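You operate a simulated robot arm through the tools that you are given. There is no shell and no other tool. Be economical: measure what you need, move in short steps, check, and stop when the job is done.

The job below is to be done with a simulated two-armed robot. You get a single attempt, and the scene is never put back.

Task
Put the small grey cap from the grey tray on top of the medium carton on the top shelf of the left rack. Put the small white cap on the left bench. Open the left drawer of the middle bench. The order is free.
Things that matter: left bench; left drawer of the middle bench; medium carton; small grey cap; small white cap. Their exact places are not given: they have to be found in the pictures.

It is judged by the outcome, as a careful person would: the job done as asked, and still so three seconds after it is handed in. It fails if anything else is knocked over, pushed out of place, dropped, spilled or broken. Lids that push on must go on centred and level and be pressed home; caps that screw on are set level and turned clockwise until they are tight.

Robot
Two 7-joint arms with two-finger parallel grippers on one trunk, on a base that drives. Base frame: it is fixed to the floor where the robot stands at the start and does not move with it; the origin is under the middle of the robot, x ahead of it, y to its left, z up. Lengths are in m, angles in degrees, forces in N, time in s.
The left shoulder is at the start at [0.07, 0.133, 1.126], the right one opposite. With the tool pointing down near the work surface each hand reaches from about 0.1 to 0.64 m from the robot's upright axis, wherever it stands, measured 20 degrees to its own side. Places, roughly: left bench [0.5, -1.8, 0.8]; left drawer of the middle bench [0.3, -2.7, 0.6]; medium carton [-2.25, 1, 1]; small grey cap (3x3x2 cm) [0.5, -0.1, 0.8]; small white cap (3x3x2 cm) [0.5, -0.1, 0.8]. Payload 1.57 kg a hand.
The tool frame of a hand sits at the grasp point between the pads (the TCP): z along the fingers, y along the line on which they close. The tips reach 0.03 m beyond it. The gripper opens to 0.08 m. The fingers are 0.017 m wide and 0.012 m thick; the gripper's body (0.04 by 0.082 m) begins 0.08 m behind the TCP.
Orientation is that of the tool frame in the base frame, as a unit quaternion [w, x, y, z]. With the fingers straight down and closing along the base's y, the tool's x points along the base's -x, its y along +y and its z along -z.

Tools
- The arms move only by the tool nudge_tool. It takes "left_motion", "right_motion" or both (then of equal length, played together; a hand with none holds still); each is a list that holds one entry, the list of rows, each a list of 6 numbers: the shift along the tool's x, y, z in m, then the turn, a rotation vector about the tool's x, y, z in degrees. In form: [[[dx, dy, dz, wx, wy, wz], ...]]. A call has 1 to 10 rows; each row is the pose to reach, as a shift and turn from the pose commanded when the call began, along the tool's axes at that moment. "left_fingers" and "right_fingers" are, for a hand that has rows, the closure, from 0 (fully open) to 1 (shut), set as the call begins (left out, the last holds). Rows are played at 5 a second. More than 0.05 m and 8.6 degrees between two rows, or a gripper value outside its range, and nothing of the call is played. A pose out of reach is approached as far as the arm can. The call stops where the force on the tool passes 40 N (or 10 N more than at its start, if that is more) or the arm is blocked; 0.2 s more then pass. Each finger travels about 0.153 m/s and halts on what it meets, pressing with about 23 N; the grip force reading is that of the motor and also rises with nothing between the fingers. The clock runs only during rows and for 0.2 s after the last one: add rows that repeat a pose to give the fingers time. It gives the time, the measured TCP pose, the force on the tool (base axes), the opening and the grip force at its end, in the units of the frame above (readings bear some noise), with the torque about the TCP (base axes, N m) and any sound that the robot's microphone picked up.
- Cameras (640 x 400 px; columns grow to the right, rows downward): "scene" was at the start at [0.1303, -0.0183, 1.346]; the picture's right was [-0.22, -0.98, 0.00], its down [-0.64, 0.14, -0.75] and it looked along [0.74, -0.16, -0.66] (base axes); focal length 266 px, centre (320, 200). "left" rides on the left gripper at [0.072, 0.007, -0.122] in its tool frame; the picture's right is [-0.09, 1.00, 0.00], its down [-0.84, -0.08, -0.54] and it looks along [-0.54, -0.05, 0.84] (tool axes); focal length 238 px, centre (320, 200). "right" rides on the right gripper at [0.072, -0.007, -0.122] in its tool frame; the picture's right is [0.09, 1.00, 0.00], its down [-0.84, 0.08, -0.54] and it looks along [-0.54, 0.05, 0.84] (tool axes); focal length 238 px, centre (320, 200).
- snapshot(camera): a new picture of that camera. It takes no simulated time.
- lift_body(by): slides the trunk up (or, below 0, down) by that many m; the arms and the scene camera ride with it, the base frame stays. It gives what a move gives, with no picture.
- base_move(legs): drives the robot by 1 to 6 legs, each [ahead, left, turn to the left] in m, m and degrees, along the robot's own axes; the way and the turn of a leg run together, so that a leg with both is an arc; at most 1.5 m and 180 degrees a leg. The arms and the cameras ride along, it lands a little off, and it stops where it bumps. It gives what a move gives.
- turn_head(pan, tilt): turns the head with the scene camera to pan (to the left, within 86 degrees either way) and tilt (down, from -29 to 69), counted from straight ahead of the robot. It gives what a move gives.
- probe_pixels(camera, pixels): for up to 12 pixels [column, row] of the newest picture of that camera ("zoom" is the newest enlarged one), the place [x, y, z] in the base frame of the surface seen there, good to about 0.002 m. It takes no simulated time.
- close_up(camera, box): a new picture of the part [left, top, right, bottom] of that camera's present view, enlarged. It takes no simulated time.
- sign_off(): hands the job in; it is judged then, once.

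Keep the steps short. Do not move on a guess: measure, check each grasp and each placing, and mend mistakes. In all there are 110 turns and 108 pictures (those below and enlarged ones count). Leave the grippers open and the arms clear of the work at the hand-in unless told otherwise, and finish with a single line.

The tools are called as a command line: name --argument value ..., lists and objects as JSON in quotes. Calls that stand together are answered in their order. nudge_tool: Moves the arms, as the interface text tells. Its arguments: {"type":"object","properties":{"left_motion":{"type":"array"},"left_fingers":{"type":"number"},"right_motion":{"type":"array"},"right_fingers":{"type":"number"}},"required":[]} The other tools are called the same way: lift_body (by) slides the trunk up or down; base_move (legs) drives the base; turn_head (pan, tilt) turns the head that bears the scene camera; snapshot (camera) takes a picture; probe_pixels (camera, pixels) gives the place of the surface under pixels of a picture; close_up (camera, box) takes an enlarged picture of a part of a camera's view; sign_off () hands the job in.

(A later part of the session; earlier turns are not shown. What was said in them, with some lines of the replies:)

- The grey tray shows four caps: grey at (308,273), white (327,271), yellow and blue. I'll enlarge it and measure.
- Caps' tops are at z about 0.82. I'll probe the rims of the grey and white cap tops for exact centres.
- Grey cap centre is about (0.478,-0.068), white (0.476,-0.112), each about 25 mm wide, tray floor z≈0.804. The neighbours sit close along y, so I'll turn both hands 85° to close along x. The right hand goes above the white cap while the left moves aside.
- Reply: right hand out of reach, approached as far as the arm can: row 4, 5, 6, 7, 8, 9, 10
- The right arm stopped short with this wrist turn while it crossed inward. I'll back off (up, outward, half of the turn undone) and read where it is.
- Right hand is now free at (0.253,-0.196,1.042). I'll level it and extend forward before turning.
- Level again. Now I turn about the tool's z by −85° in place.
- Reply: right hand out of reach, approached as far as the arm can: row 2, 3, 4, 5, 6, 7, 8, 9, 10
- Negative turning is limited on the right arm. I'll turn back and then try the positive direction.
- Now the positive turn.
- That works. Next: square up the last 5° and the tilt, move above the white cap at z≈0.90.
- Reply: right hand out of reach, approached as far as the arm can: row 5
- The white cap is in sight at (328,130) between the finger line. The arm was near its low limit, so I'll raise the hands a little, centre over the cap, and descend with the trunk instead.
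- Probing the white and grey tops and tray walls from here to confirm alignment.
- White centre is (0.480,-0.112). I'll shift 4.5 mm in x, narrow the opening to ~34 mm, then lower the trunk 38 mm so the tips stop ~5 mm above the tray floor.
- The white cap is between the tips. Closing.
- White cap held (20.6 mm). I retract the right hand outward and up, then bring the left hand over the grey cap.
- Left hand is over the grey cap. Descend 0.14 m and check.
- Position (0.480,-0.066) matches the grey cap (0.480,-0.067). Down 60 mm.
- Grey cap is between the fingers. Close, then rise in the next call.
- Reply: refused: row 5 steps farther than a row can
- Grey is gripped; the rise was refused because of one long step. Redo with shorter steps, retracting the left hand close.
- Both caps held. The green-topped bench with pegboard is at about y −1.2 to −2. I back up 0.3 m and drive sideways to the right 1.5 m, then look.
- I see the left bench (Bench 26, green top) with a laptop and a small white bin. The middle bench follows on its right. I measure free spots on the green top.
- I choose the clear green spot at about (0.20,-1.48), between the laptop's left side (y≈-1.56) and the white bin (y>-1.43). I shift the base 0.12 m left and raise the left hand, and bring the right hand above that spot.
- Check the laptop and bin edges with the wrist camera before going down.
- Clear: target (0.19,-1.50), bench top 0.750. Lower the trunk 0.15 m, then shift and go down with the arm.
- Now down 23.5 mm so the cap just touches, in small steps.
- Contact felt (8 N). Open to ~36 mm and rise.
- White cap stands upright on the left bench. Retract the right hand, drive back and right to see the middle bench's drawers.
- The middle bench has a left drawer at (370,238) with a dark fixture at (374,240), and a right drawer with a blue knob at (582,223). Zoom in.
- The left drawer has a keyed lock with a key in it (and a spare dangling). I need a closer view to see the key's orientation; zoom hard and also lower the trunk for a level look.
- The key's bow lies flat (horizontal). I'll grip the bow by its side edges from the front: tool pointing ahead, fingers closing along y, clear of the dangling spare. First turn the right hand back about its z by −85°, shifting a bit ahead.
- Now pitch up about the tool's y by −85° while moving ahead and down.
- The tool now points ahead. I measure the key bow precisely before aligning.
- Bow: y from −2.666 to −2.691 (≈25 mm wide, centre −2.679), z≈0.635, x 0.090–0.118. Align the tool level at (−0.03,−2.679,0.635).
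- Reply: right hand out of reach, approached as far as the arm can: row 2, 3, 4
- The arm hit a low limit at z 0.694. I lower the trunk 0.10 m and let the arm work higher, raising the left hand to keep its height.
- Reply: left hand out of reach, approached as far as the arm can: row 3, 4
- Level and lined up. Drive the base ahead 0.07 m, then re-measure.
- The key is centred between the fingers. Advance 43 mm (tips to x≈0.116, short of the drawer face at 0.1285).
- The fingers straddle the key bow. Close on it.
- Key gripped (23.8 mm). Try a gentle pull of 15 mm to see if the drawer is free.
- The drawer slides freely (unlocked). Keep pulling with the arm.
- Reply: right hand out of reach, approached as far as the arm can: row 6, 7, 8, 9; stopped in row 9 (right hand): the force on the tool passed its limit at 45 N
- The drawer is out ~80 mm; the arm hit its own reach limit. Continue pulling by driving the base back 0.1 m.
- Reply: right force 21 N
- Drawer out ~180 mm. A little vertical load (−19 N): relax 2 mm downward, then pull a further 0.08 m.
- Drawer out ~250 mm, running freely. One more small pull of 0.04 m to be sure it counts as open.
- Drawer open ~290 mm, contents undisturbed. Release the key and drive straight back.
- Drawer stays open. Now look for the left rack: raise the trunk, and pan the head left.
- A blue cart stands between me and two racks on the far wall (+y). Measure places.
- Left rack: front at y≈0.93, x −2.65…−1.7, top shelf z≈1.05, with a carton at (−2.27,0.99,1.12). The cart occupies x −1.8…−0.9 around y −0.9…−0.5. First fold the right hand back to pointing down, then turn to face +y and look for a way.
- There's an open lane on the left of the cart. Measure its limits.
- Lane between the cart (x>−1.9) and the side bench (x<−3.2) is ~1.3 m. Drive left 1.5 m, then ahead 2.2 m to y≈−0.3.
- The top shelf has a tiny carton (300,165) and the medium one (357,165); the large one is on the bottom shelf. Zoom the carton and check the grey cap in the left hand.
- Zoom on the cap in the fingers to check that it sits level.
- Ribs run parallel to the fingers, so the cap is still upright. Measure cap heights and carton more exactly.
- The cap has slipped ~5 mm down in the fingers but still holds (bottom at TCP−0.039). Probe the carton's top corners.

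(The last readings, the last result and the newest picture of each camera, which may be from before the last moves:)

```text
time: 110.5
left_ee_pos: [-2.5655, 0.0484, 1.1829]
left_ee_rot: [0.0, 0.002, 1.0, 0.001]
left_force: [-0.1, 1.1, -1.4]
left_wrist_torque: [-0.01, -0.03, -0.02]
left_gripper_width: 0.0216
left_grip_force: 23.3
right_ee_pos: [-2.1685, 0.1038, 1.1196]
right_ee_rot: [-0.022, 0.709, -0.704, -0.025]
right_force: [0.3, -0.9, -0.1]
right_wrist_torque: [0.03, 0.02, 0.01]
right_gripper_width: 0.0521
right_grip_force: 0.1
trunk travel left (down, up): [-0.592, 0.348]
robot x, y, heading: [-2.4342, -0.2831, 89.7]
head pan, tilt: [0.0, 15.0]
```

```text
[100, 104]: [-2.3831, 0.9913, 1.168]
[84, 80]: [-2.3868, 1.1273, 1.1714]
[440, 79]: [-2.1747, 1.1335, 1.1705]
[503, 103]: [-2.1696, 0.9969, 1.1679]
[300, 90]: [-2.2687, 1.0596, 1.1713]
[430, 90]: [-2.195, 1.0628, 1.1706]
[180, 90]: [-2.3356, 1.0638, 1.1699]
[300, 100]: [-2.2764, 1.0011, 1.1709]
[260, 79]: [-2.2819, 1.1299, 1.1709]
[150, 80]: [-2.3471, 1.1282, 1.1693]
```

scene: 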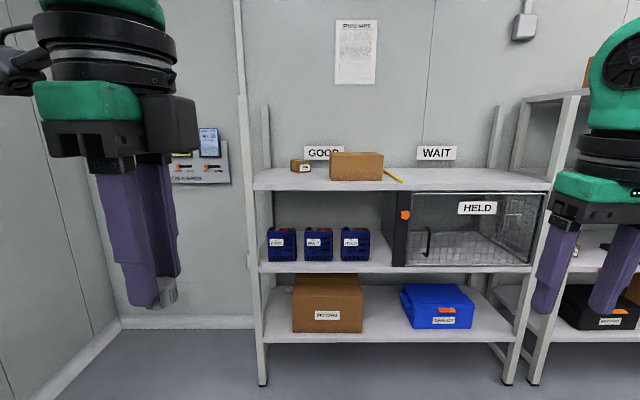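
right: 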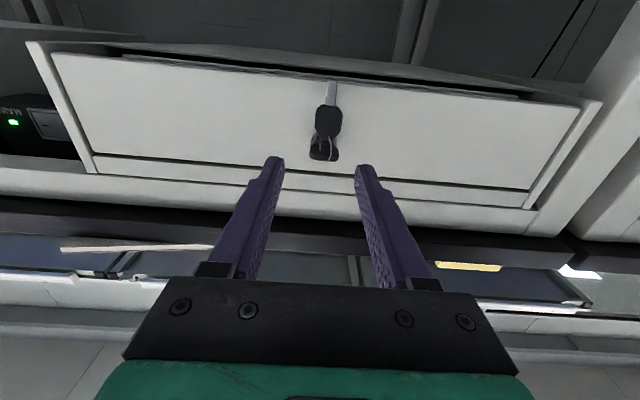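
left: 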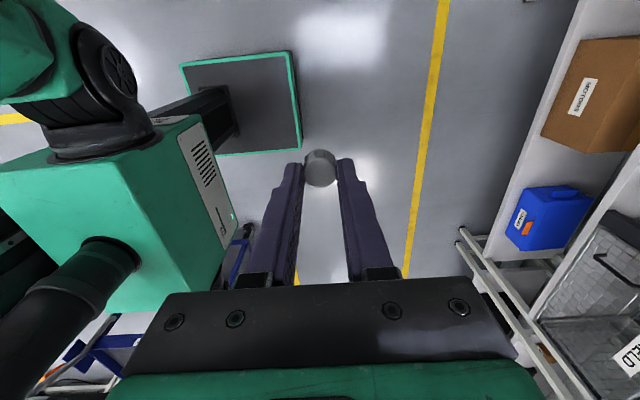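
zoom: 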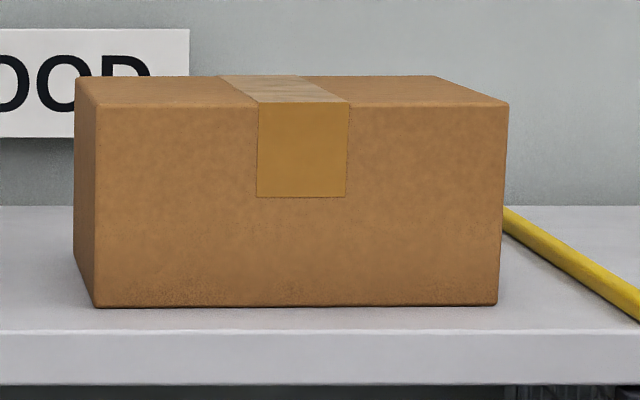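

Carton top centre is (−2.278,1.063), z 1.1705. Raise the trunk 0.2 m, then drive right 0.18 and ahead 0.75.

lift_body --by 0.2

base_move --legs '[[0, -0.18, 0], [0.4, 0, 0], [0.3, 0, 0]]'

turn_head --pan 5 --tilt 45

snapshot --camera "scene"

snapshot --camera "left"

```text
time: 112.7
left_ee_pos: [-2.5664, 0.0495, 1.383]
left_ee_rot: [0.001, 0.002, 1.0, 0.0]
left_force: [0.0, 0.6, -0.2]
left_wrist_torque: [-0.01, 0.02, 0.01]
left_gripper_width: 0.0217
left_grip_force: 23.1
right_ee_pos: [-2.1668, 0.1038, 1.3195]
right_ee_rot: [-0.022, 0.709, -0.704, -0.024]
right_force: [-0.8, -0.1, -0.4]
right_wrist_torque: [0.0, 0.02, 0.02]
right_gripper_width: 0.052
right_grip_force: 0.0
trunk travel left (down, up): [-0.792, 0.148]
robot x, y, heading: [-2.4382, -0.2849, 89.8]
head pan, tilt: [0.0, 15.0]
```

```text
time: 117.9
left_ee_pos: [-2.3846, 0.7446, 1.3839]
left_ee_rot: [0.001, 0.0, 1.0, 0.002]
left_force: [0.5, 0.1, -0.3]
left_wrist_torque: [0.0, 0.03, -0.03]
left_gripper_width: 0.0217
left_grip_force: 23.3
right_ee_pos: [-1.9875, 0.8007, 1.319]
right_ee_rot: [-0.022, 0.711, -0.702, -0.027]
right_force: [0.1, 0.1, -0.1]
right_wrist_torque: [0.01, 0.05, 0.01]
right_gripper_width: 0.0518
right_grip_force: 0.0
trunk travel left (down, up): [-0.792, 0.148]
robot x, y, heading: [-2.2516, 0.4151, 90.3]
head pan, tilt: [0.0, 15.0]
```

```text
time: 118.8
left_ee_pos: [-2.3852, 0.7482, 1.3833]
left_ee_rot: [0.001, 0.0, 1.0, 0.001]
left_force: [0.3, 0.1, -0.3]
left_wrist_torque: [0.0, 0.01, -0.03]
left_gripper_width: 0.0219
left_grip_force: 23.0
right_ee_pos: [-1.9888, 0.8041, 1.3195]
right_ee_rot: [-0.022, 0.71, -0.703, -0.024]
right_force: [0.6, -0.3, 0.6]
right_wrist_torque: [0.0, 0.02, -0.01]
right_gripper_width: 0.0518
right_grip_force: 0.1
trunk travel left (down, up): [-0.792, 0.148]
robot x, y, heading: [-2.2532, 0.4152, 90.0]
head pan, tilt: [5.0, 45.0]
```

```text
54 pictures are left
```

scene: 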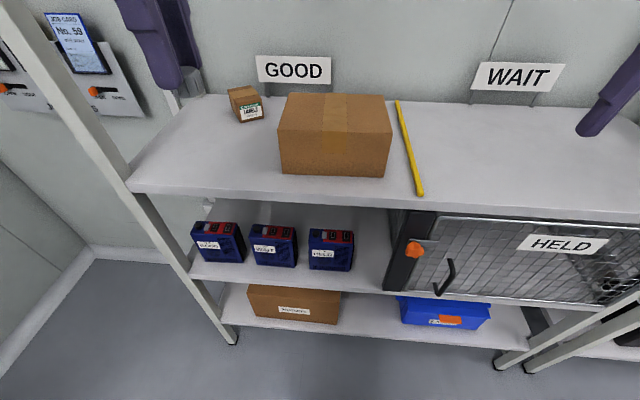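

```text
53 pictures are left
```

left: 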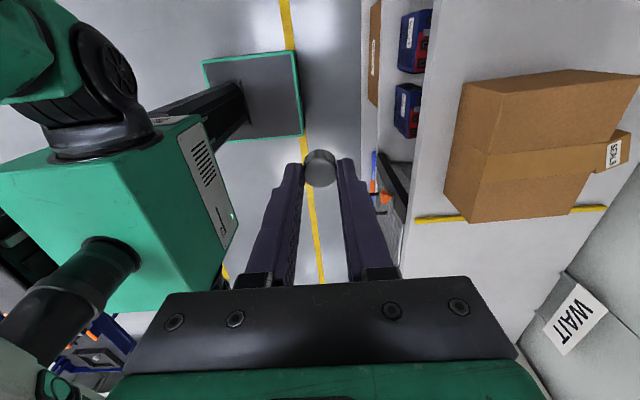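

Robot at y 0.415; go ahead 0.07 more, then move the left hand over the carton's middle at a safe height.

base_move --legs '[[0.07, 0, 0]]'

nudge_tool --left_motion '[[[-0.015, 0.035, 0, 0, 0, 0], [-0.03, 0.07, 0, 0, 0, 0], [-0.045, 0.105, 0, 0, 0, 0], [-0.06, 0.14, 0, 0, 0, 0], [-0.08, 0.175, 0, 0, 0, 0], [-0.095, 0.21, 0, 0, 0, 0], [-0.107, 0.244, 0, 0, 0, 0], [-0.107, 0.244, 0, 0, 0, 0]]]'

snapshot --camera "scene"

snapshot --camera "left"

```text
time: 119.9
left_ee_pos: [-2.3861, 0.8089, 1.3851]
left_ee_rot: [0.001, 0.001, 1.0, 0.004]
left_force: [-0.2, 0.2, 0.0]
left_wrist_torque: [0.06, 0.0, -0.02]
left_gripper_width: 0.0217
left_grip_force: 23.0
right_ee_pos: [-1.9885, 0.8635, 1.3224]
right_ee_rot: [-0.025, 0.711, -0.702, -0.028]
right_force: [0.3, -1.2, 0.5]
right_wrist_torque: [0.05, 0.0, -0.03]
right_gripper_width: 0.0522
right_grip_force: 0.2
trunk travel left (down, up): [-0.792, 0.148]
robot x, y, heading: [-2.2557, 0.4854, 90.1]
head pan, tilt: [5.0, 45.0]
```

```text
time: 121.7
left_ee_pos: [-2.3165, 0.9732, 1.325]
left_ee_rot: [0.0, 0.001, 1.0, 0.004]
left_force: [0.6, 0.1, 0.4]
left_wrist_torque: [0.0, -0.01, 0.01]
left_gripper_width: 0.0218
left_grip_force: 22.8
left hand out of reach, approached as far as the arm can: row 3, 4, 5, 6, 7, 8
right_ee_pos: [-1.9895, 0.8691, 1.3209]
right_ee_rot: [-0.023, 0.71, -0.703, -0.026]
right_force: [0.6, -0.1, 0.5]
right_wrist_torque: [0.04, 0.0, 0.03]
right_gripper_width: 0.0521
right_grip_force: 0.0
trunk travel left (down, up): [-0.792, 0.148]
robot x, y, heading: [-2.2508, 0.4832, 90.1]
head pan, tilt: [5.0, 45.0]
```

```text
52 pictures are left
```

scene: 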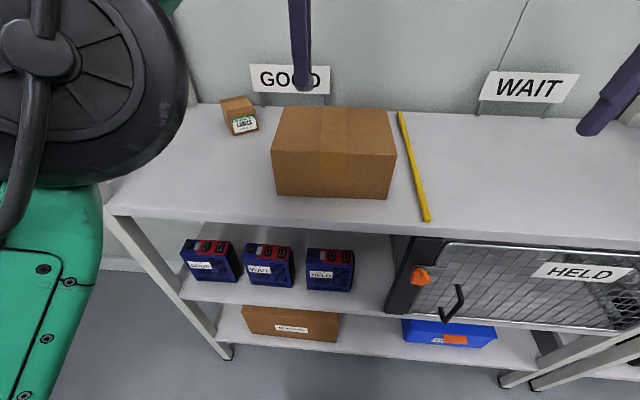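

```text
51 pictures are left
```

left: 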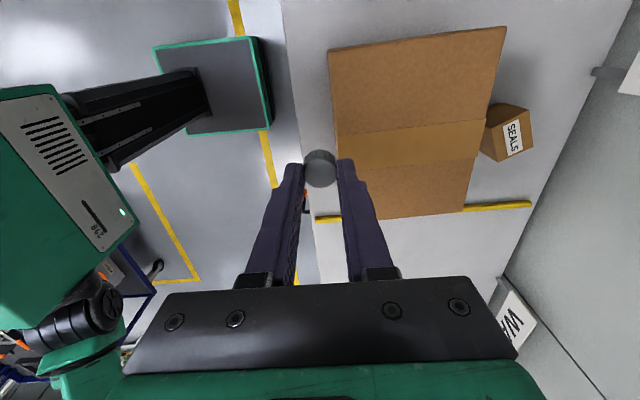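

The arm is too high relative to its shoulder for that reach. Raise the trunk 0.12 m, then lower the arm and extend.

lift_body --by 0.13

nudge_tool --left_motion '[[[0, 0, 0.03, 0, 0, 0], [0, 0, 0.07, 0, 0, 0], [0, 0, 0.11, 0, 0, 0], [0, 0, 0.15, 0, 0, 0], [-0.01, 0.025, 0.175, 0, 0, 0], [-0.02, 0.05, 0.185, 0, 0, 0], [-0.03, 0.07, 0.185, 0, 0, 0], [-0.038, 0.088, 0.185, 0, 0, 0], [-0.038, 0.088, 0.185, 0, 0, 0]]]'

snapshot --camera "left"

snapshot --camera "scene"

```text
time: 123.2
left_ee_pos: [-2.316, 0.9756, 1.452]
left_ee_rot: [0.001, 0.0, 1.0, 0.002]
left_force: [0.3, 0.0, -0.7]
left_wrist_torque: [-0.02, -0.01, 0.02]
left_gripper_width: 0.0216
left_grip_force: 23.3
right_ee_pos: [-1.9877, 0.8738, 1.4484]
right_ee_rot: [-0.022, 0.71, -0.703, -0.026]
right_force: [-0.1, 0.4, -0.7]
right_wrist_torque: [-0.02, 0.0, 0.02]
right_gripper_width: 0.0521
right_grip_force: 0.0
trunk travel left (down, up): [-0.922, 0.018]
robot x, y, heading: [-2.2538, 0.4858, 90.0]
head pan, tilt: [5.0, 45.0]
```

```text
time: 125.2
left_ee_pos: [-2.2776, 1.0606, 1.268]
left_ee_rot: [-0.001, 0.003, 1.0, 0.002]
left_force: [-0.3, 0.0, 0.5]
left_wrist_torque: [0.0, 0.02, 0.01]
left_gripper_width: 0.0217
left_grip_force: 22.4
left hand out of reach, approached as far as the arm can: row 8, 9
right_ee_pos: [-1.988, 0.8722, 1.4497]
right_ee_rot: [-0.022, 0.71, -0.703, -0.027]
right_force: [0.4, -0.1, -0.2]
right_wrist_torque: [0.01, -0.01, -0.02]
right_gripper_width: 0.0522
right_grip_force: 0.0
trunk travel left (down, up): [-0.922, 0.018]
robot x, y, heading: [-2.2525, 0.4834, 89.9]
head pan, tilt: [5.0, 45.0]
```

```text
50 pictures are left
```

left: 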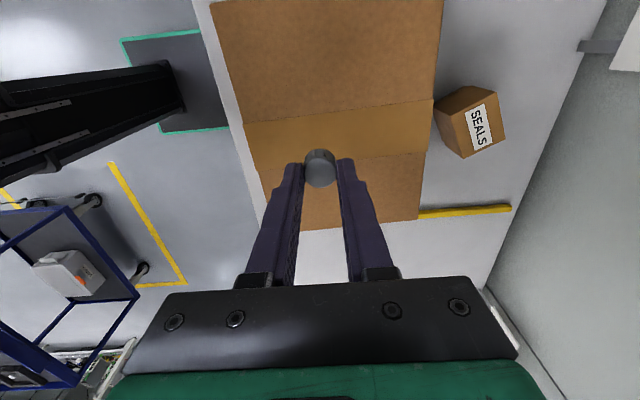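

```text
49 pictures are left
```

scene: 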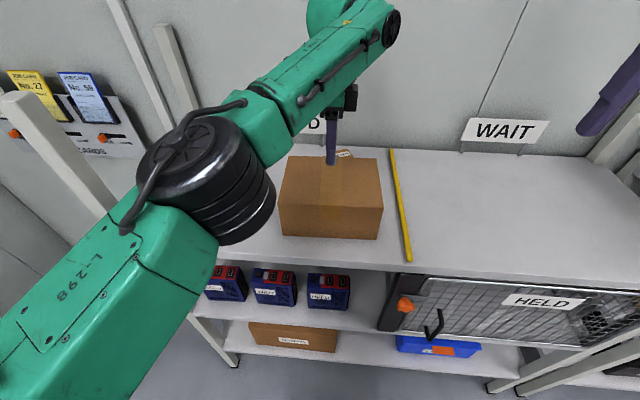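

Over the carton's middle. Check the cap's pose in the fingers before lowering.

close_up --camera "left" --box '[270, 130, 370, 210]'

probe_pixels --camera "zoom" --pixels '[[320, 160], [320, 220], [320, 270], [280, 210], [365, 210], [320, 110], [320, 60]]'

```text
5.00 times, centred on (320, 170) of left
```

zoom: 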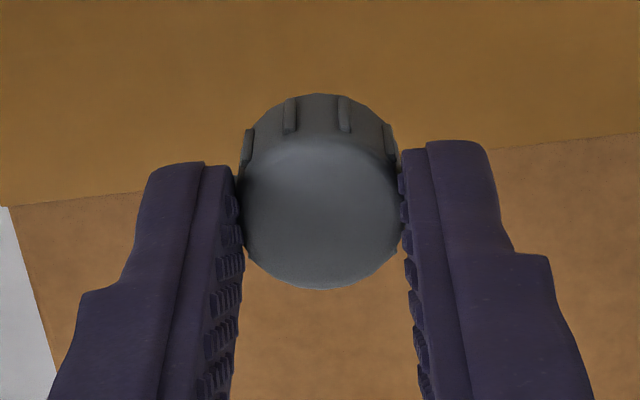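

```text
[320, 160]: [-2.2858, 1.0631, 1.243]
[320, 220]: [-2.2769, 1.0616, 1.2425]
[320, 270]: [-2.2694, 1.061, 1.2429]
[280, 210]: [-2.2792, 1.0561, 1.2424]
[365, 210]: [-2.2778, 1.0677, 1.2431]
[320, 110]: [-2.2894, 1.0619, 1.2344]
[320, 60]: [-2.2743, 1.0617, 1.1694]
```

Cap level, top at 1.243 → bottom ≈1.226; carton top 1.170. Lower 50 mm first, then creep.

nudge_tool --left_motion '[[[0, 0, 0.015, 0, 0, 0], [0, 0, 0.03, 0, 0, 0], [0, 0, 0.042, 0, 0, 0], [0, 0, 0.05, 0, 0, 0], [0, 0, 0.05, 0, 0, 0]]]'

close_up --camera "left" --box '[270, 130, 370, 210]'

probe_pixels --camera "zoom" --pixels '[[320, 160], [320, 220], [320, 260], [320, 50], [150, 100], [500, 80]]'

```text
time: 126.4
left_ee_pos: [-2.2795, 1.061, 1.2182]
left_ee_rot: [0.002, 0.002, 1.0, 0.001]
left_force: [-0.1, 1.0, 0.2]
left_wrist_torque: [0.01, 0.04, -0.01]
left_gripper_width: 0.0215
left_grip_force: 22.6
left hand out of reach, approached as far as the arm can: row 4
right_ee_pos: [-1.9886, 0.8732, 1.4484]
right_ee_rot: [-0.023, 0.71, -0.703, -0.026]
right_force: [-0.5, 0.2, 0.0]
right_wrist_torque: [0.04, -0.03, 0.01]
right_gripper_width: 0.0519
right_grip_force: 0.0
trunk travel left (down, up): [-0.922, 0.018]
robot x, y, heading: [-2.2562, 0.4851, 89.9]
head pan, tilt: [5.0, 45.0]
```

```text
5.00 times, centred on (320, 170) of left
```

zoom: 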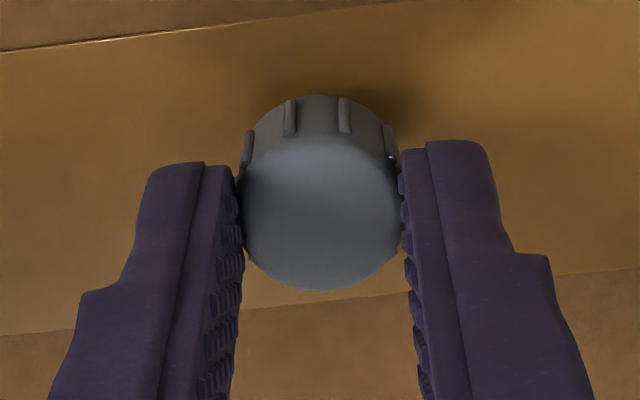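

```text
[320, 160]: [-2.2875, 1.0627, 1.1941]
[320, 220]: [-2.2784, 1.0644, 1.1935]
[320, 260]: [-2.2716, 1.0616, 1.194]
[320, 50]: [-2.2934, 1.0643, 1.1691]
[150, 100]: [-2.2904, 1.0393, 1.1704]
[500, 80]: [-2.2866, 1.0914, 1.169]
```

About 7 mm gap left. Creep down 6.5 mm and check the force.

nudge_tool --left_motion '[[[0, 0, 0.002, 0, 0, 0], [0, 0, 0.004, 0, 0, 0], [0, 0, 0.0055, 0, 0, 0], [0, 0, 0.0065, 0, 0, 0], [0, 0, 0.0065, 0, 0, 0]]]'

```text
time: 127.6
left_ee_pos: [-2.2802, 1.0618, 1.2114]
left_ee_rot: [0.002, 0.001, 1.0, 0.001]
left_force: [-0.5, -0.7, 0.2]
left_wrist_torque: [-0.03, -0.01, 0.01]
left_gripper_width: 0.0215
left_grip_force: 23.0
right_ee_pos: [-1.9886, 0.8716, 1.4499]
right_ee_rot: [-0.023, 0.711, -0.703, -0.025]
right_force: [0.0, 0.5, -0.2]
right_wrist_torque: [0.02, -0.02, 0.02]
right_gripper_width: 0.0519
right_grip_force: 0.1
trunk travel left (down, up): [-0.922, 0.018]
robot x, y, heading: [-2.2538, 0.4836, 89.8]
head pan, tilt: [5.0, 45.0]
```

No contact yet; 1 mm steps more.

nudge_tool --left_motion '[[[0, 0, 0.001, 0, 0, 0], [0, 0, 0.001, 0, 0, 0]]]'

close_up --camera "left" --box '[270, 130, 370, 210]'

probe_pixels --camera "zoom" --pixels '[[320, 160], [320, 220], [320, 260], [300, 200], [340, 200]]'

```text
time: 128.2
left_ee_pos: [-2.2793, 1.0628, 1.21]
left_ee_rot: [0.0, 0.0, 1.0, 0.001]
left_force: [-0.8, -0.5, 0.8]
left_wrist_torque: [0.01, 0.02, 0.03]
left_gripper_width: 0.0217
left_grip_force: 22.9
right_ee_pos: [-1.9882, 0.8729, 1.4484]
right_ee_rot: [-0.022, 0.71, -0.703, -0.025]
right_force: [0.3, 0.6, 1.0]
right_wrist_torque: [-0.05, -0.03, 0.01]
right_gripper_width: 0.0519
right_grip_force: 0.1
trunk travel left (down, up): [-0.922, 0.018]
robot x, y, heading: [-2.254, 0.4846, 90.1]
head pan, tilt: [5.0, 45.0]
```

```text
5.00 times, centred on (320, 170) of left
```

zoom: 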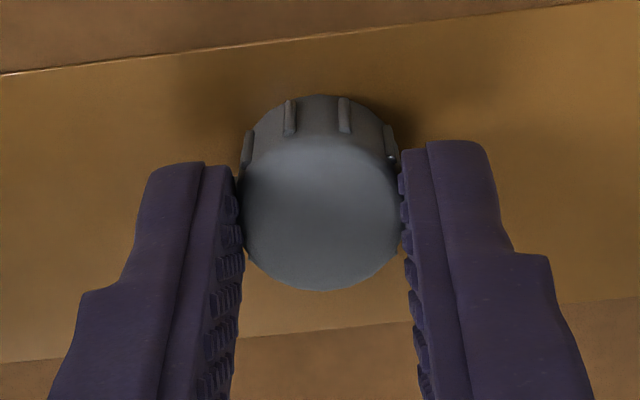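

```text
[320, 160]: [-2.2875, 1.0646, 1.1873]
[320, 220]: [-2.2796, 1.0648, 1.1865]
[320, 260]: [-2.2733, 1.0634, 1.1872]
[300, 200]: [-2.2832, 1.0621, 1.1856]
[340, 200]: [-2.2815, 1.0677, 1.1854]
```

Cap top is at ~1.187 — basically resting height (1.170+0.017). Ease 0.7 mm more, open, then rise.

nudge_tool --left_motion '[[[0, 0, 0.0007, 0, 0, 0], [0, 0, 0.0007, 0, 0, 0]]]'

nudge_tool --left_motion '[[[0, 0, 0, 0, 0, 0], [0, 0, 0, 0, 0, 0], [0, 0, -0.02, 0, 0, 0], [0, 0, -0.05, 0, 0, 0], [0, 0, -0.08, 0, 0, 0]]]' --left_fingers 0.5

snapshot --camera "left"

```text
time: 128.8
left_ee_pos: [-2.2805, 1.0633, 1.2102]
left_ee_rot: [0.001, 0.001, 1.0, 0.0]
left_force: [0.6, -0.4, 0.6]
left_wrist_torque: [0.05, 0.01, 0.0]
left_gripper_width: 0.0215
left_grip_force: 23.5
right_ee_pos: [-1.9881, 0.8732, 1.4498]
right_ee_rot: [-0.022, 0.71, -0.703, -0.026]
right_force: [-0.3, -0.5, 0.3]
right_wrist_torque: [0.03, 0.05, -0.02]
right_gripper_width: 0.0519
right_grip_force: 0.1
trunk travel left (down, up): [-0.922, 0.018]
robot x, y, heading: [-2.2559, 0.487, 89.8]
head pan, tilt: [5.0, 45.0]
```

```text
time: 130.0
left_ee_pos: [-2.2846, 1.0545, 1.2896]
left_ee_rot: [0.001, 0.0, 1.0, 0.002]
left_force: [0.9, 0.2, 0.3]
left_wrist_torque: [0.01, -0.06, -0.01]
left_gripper_width: 0.0404
left_grip_force: 0.1
left hand out of reach, approached as far as the arm can: row 5
right_ee_pos: [-1.9892, 0.8719, 1.4505]
right_ee_rot: [-0.022, 0.711, -0.703, -0.026]
right_force: [0.2, 0.0, 0.4]
right_wrist_torque: [0.05, -0.02, -0.02]
right_gripper_width: 0.052
right_grip_force: 0.0
trunk travel left (down, up): [-0.922, 0.018]
robot x, y, heading: [-2.2588, 0.4892, 89.7]
head pan, tilt: [5.0, 45.0]
```

```text
45 pictures are left
```

left: 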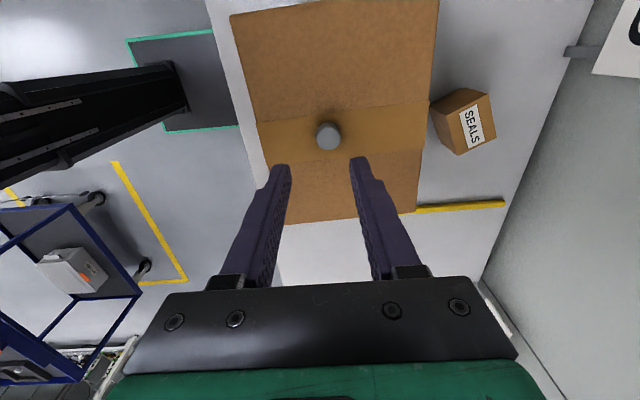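

The grey cap stands on the carton. Drive straight back and open both grippers fully, then check.

base_move --legs '[[-0.45, 0, 0]]'

nudge_tool --left_motion '[[[0, 0, 0, 0, 0, 0], [0, 0, 0, 0, 0, 0]]]' --right_motion '[[[0, 0, 0, 0, 0, 0], [0, 0, 0, 0, 0, 0]]]' --left_fingers 0 --right_fingers 0

turn_head --pan -5 --tilt 30

snapshot --camera "scene"

```text
time: 132.8
left_ee_pos: [-2.283, 0.608, 1.2887]
left_ee_rot: [0.0, -0.001, 1.0, -0.001]
left_force: [-0.1, 0.1, 0.3]
left_wrist_torque: [0.0, 0.0, 0.0]
left_gripper_width: 0.0399
left_grip_force: 0.1
right_ee_pos: [-1.9897, 0.4259, 1.4485]
right_ee_rot: [-0.021, 0.711, -0.702, -0.024]
right_force: [0.4, -0.3, 0.2]
right_wrist_torque: [0.0, -0.02, -0.03]
right_gripper_width: 0.0523
right_grip_force: 0.1
trunk travel left (down, up): [-0.922, 0.018]
robot x, y, heading: [-2.2553, 0.0356, 90.0]
head pan, tilt: [5.0, 45.0]
```

```text
time: 133.4
left_ee_pos: [-2.2845, 0.6061, 1.2887]
left_ee_rot: [0.0, -0.001, 1.0, 0.001]
left_force: [-1.1, -0.4, -0.2]
left_wrist_torque: [-0.01, -0.01, 0.0]
left_gripper_width: 0.08
left_grip_force: 0.0
right_ee_pos: [-1.989, 0.4256, 1.4495]
right_ee_rot: [-0.023, 0.711, -0.703, -0.025]
right_force: [0.2, 0.2, -0.9]
right_wrist_torque: [0.0, 0.0, -0.01]
right_gripper_width: 0.08
right_grip_force: 0.0
trunk travel left (down, up): [-0.922, 0.018]
robot x, y, heading: [-2.2561, 0.0326, 90.4]
head pan, tilt: [5.0, 45.0]
```

```text
time: 134.1
left_ee_pos: [-2.2834, 0.6073, 1.29]
left_ee_rot: [-0.001, -0.002, 1.0, 0.001]
left_force: [-0.4, 0.1, 0.1]
left_wrist_torque: [0.02, 0.01, 0.02]
left_gripper_width: 0.0798
left_grip_force: 0.0
right_ee_pos: [-1.9889, 0.4233, 1.4497]
right_ee_rot: [-0.023, 0.711, -0.702, -0.025]
right_force: [0.6, 0.4, -0.5]
right_wrist_torque: [-0.02, 0.0, 0.02]
right_gripper_width: 0.0799
right_grip_force: 0.1
trunk travel left (down, up): [-0.922, 0.018]
robot x, y, heading: [-2.2552, 0.0377, 90.3]
head pan, tilt: [-5.0, 30.0]
```

```text
44 pictures are left
```

scene: 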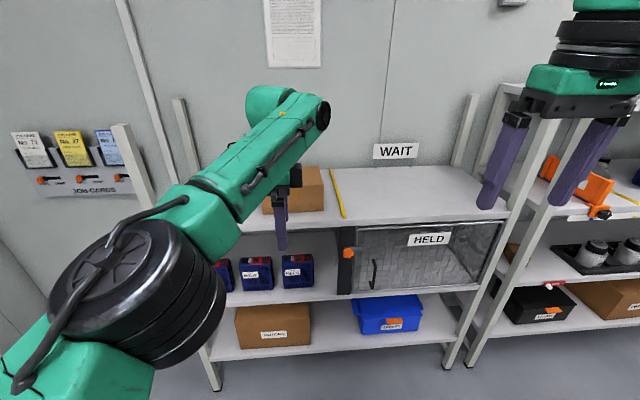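

The arm hides the carton top; check with the left wrist camera.

snapshot --camera "left"

snapshot --camera "right"

```text
43 pictures are left
```

left: 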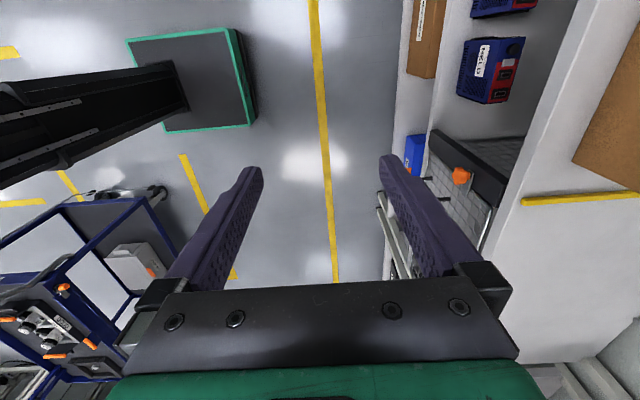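

```text
42 pictures are left
```

right: 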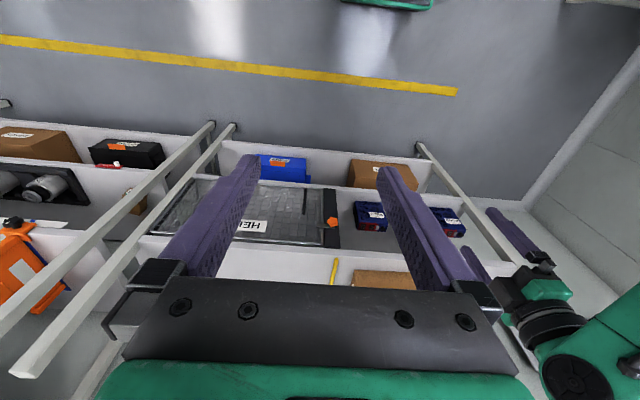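

Move the left hand outward to clear the view.

nudge_tool --left_motion '[[[0.03, -0.03, 0, 0, 0, 0], [0.06, -0.06, 0, 0, 0, 0], [0.09, -0.09, 0, 0, 0, 0], [0.12, -0.12, -0.02, 0, 0, 0], [0.15, -0.15, -0.03, 0, 0, 0], [0.17, -0.17, -0.03, 0, 0, 0]]]'

snapshot --camera "scene"

```text
time: 135.5
left_ee_pos: [-2.454, 0.433, 1.319]
left_ee_rot: [0.0, -0.001, 1.0, 0.002]
left_force: [0.7, 0.0, -0.3]
left_wrist_torque: [-0.02, 0.02, -0.02]
left_gripper_width: 0.0801
left_grip_force: 0.2
right_ee_pos: [-1.9878, 0.4209, 1.4508]
right_ee_rot: [-0.024, 0.711, -0.703, -0.026]
right_force: [0.1, 0.1, -0.1]
right_wrist_torque: [-0.03, 0.01, 0.03]
right_gripper_width: 0.08
right_grip_force: 0.1
trunk travel left (down, up): [-0.922, 0.018]
robot x, y, heading: [-2.2566, 0.0351, 90.1]
head pan, tilt: [-5.0, 30.0]
```

```text
41 pictures are left
```

scene: 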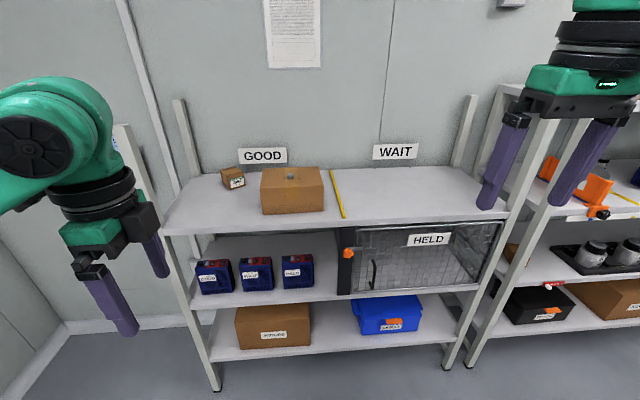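

The grey cap stands on the medium carton (290,177), and nothing else on the shelf has moved. The white cap was on the left bench and the drawer was open when I left them. Handing in.

sign_off

```text
The job is handed in.
```

The grey cap is on the medium carton, the white cap is on the left bench, and the left drawer of the middle bench is open about 0.29 m; I handed the job in with both grippers open and clear of the work.
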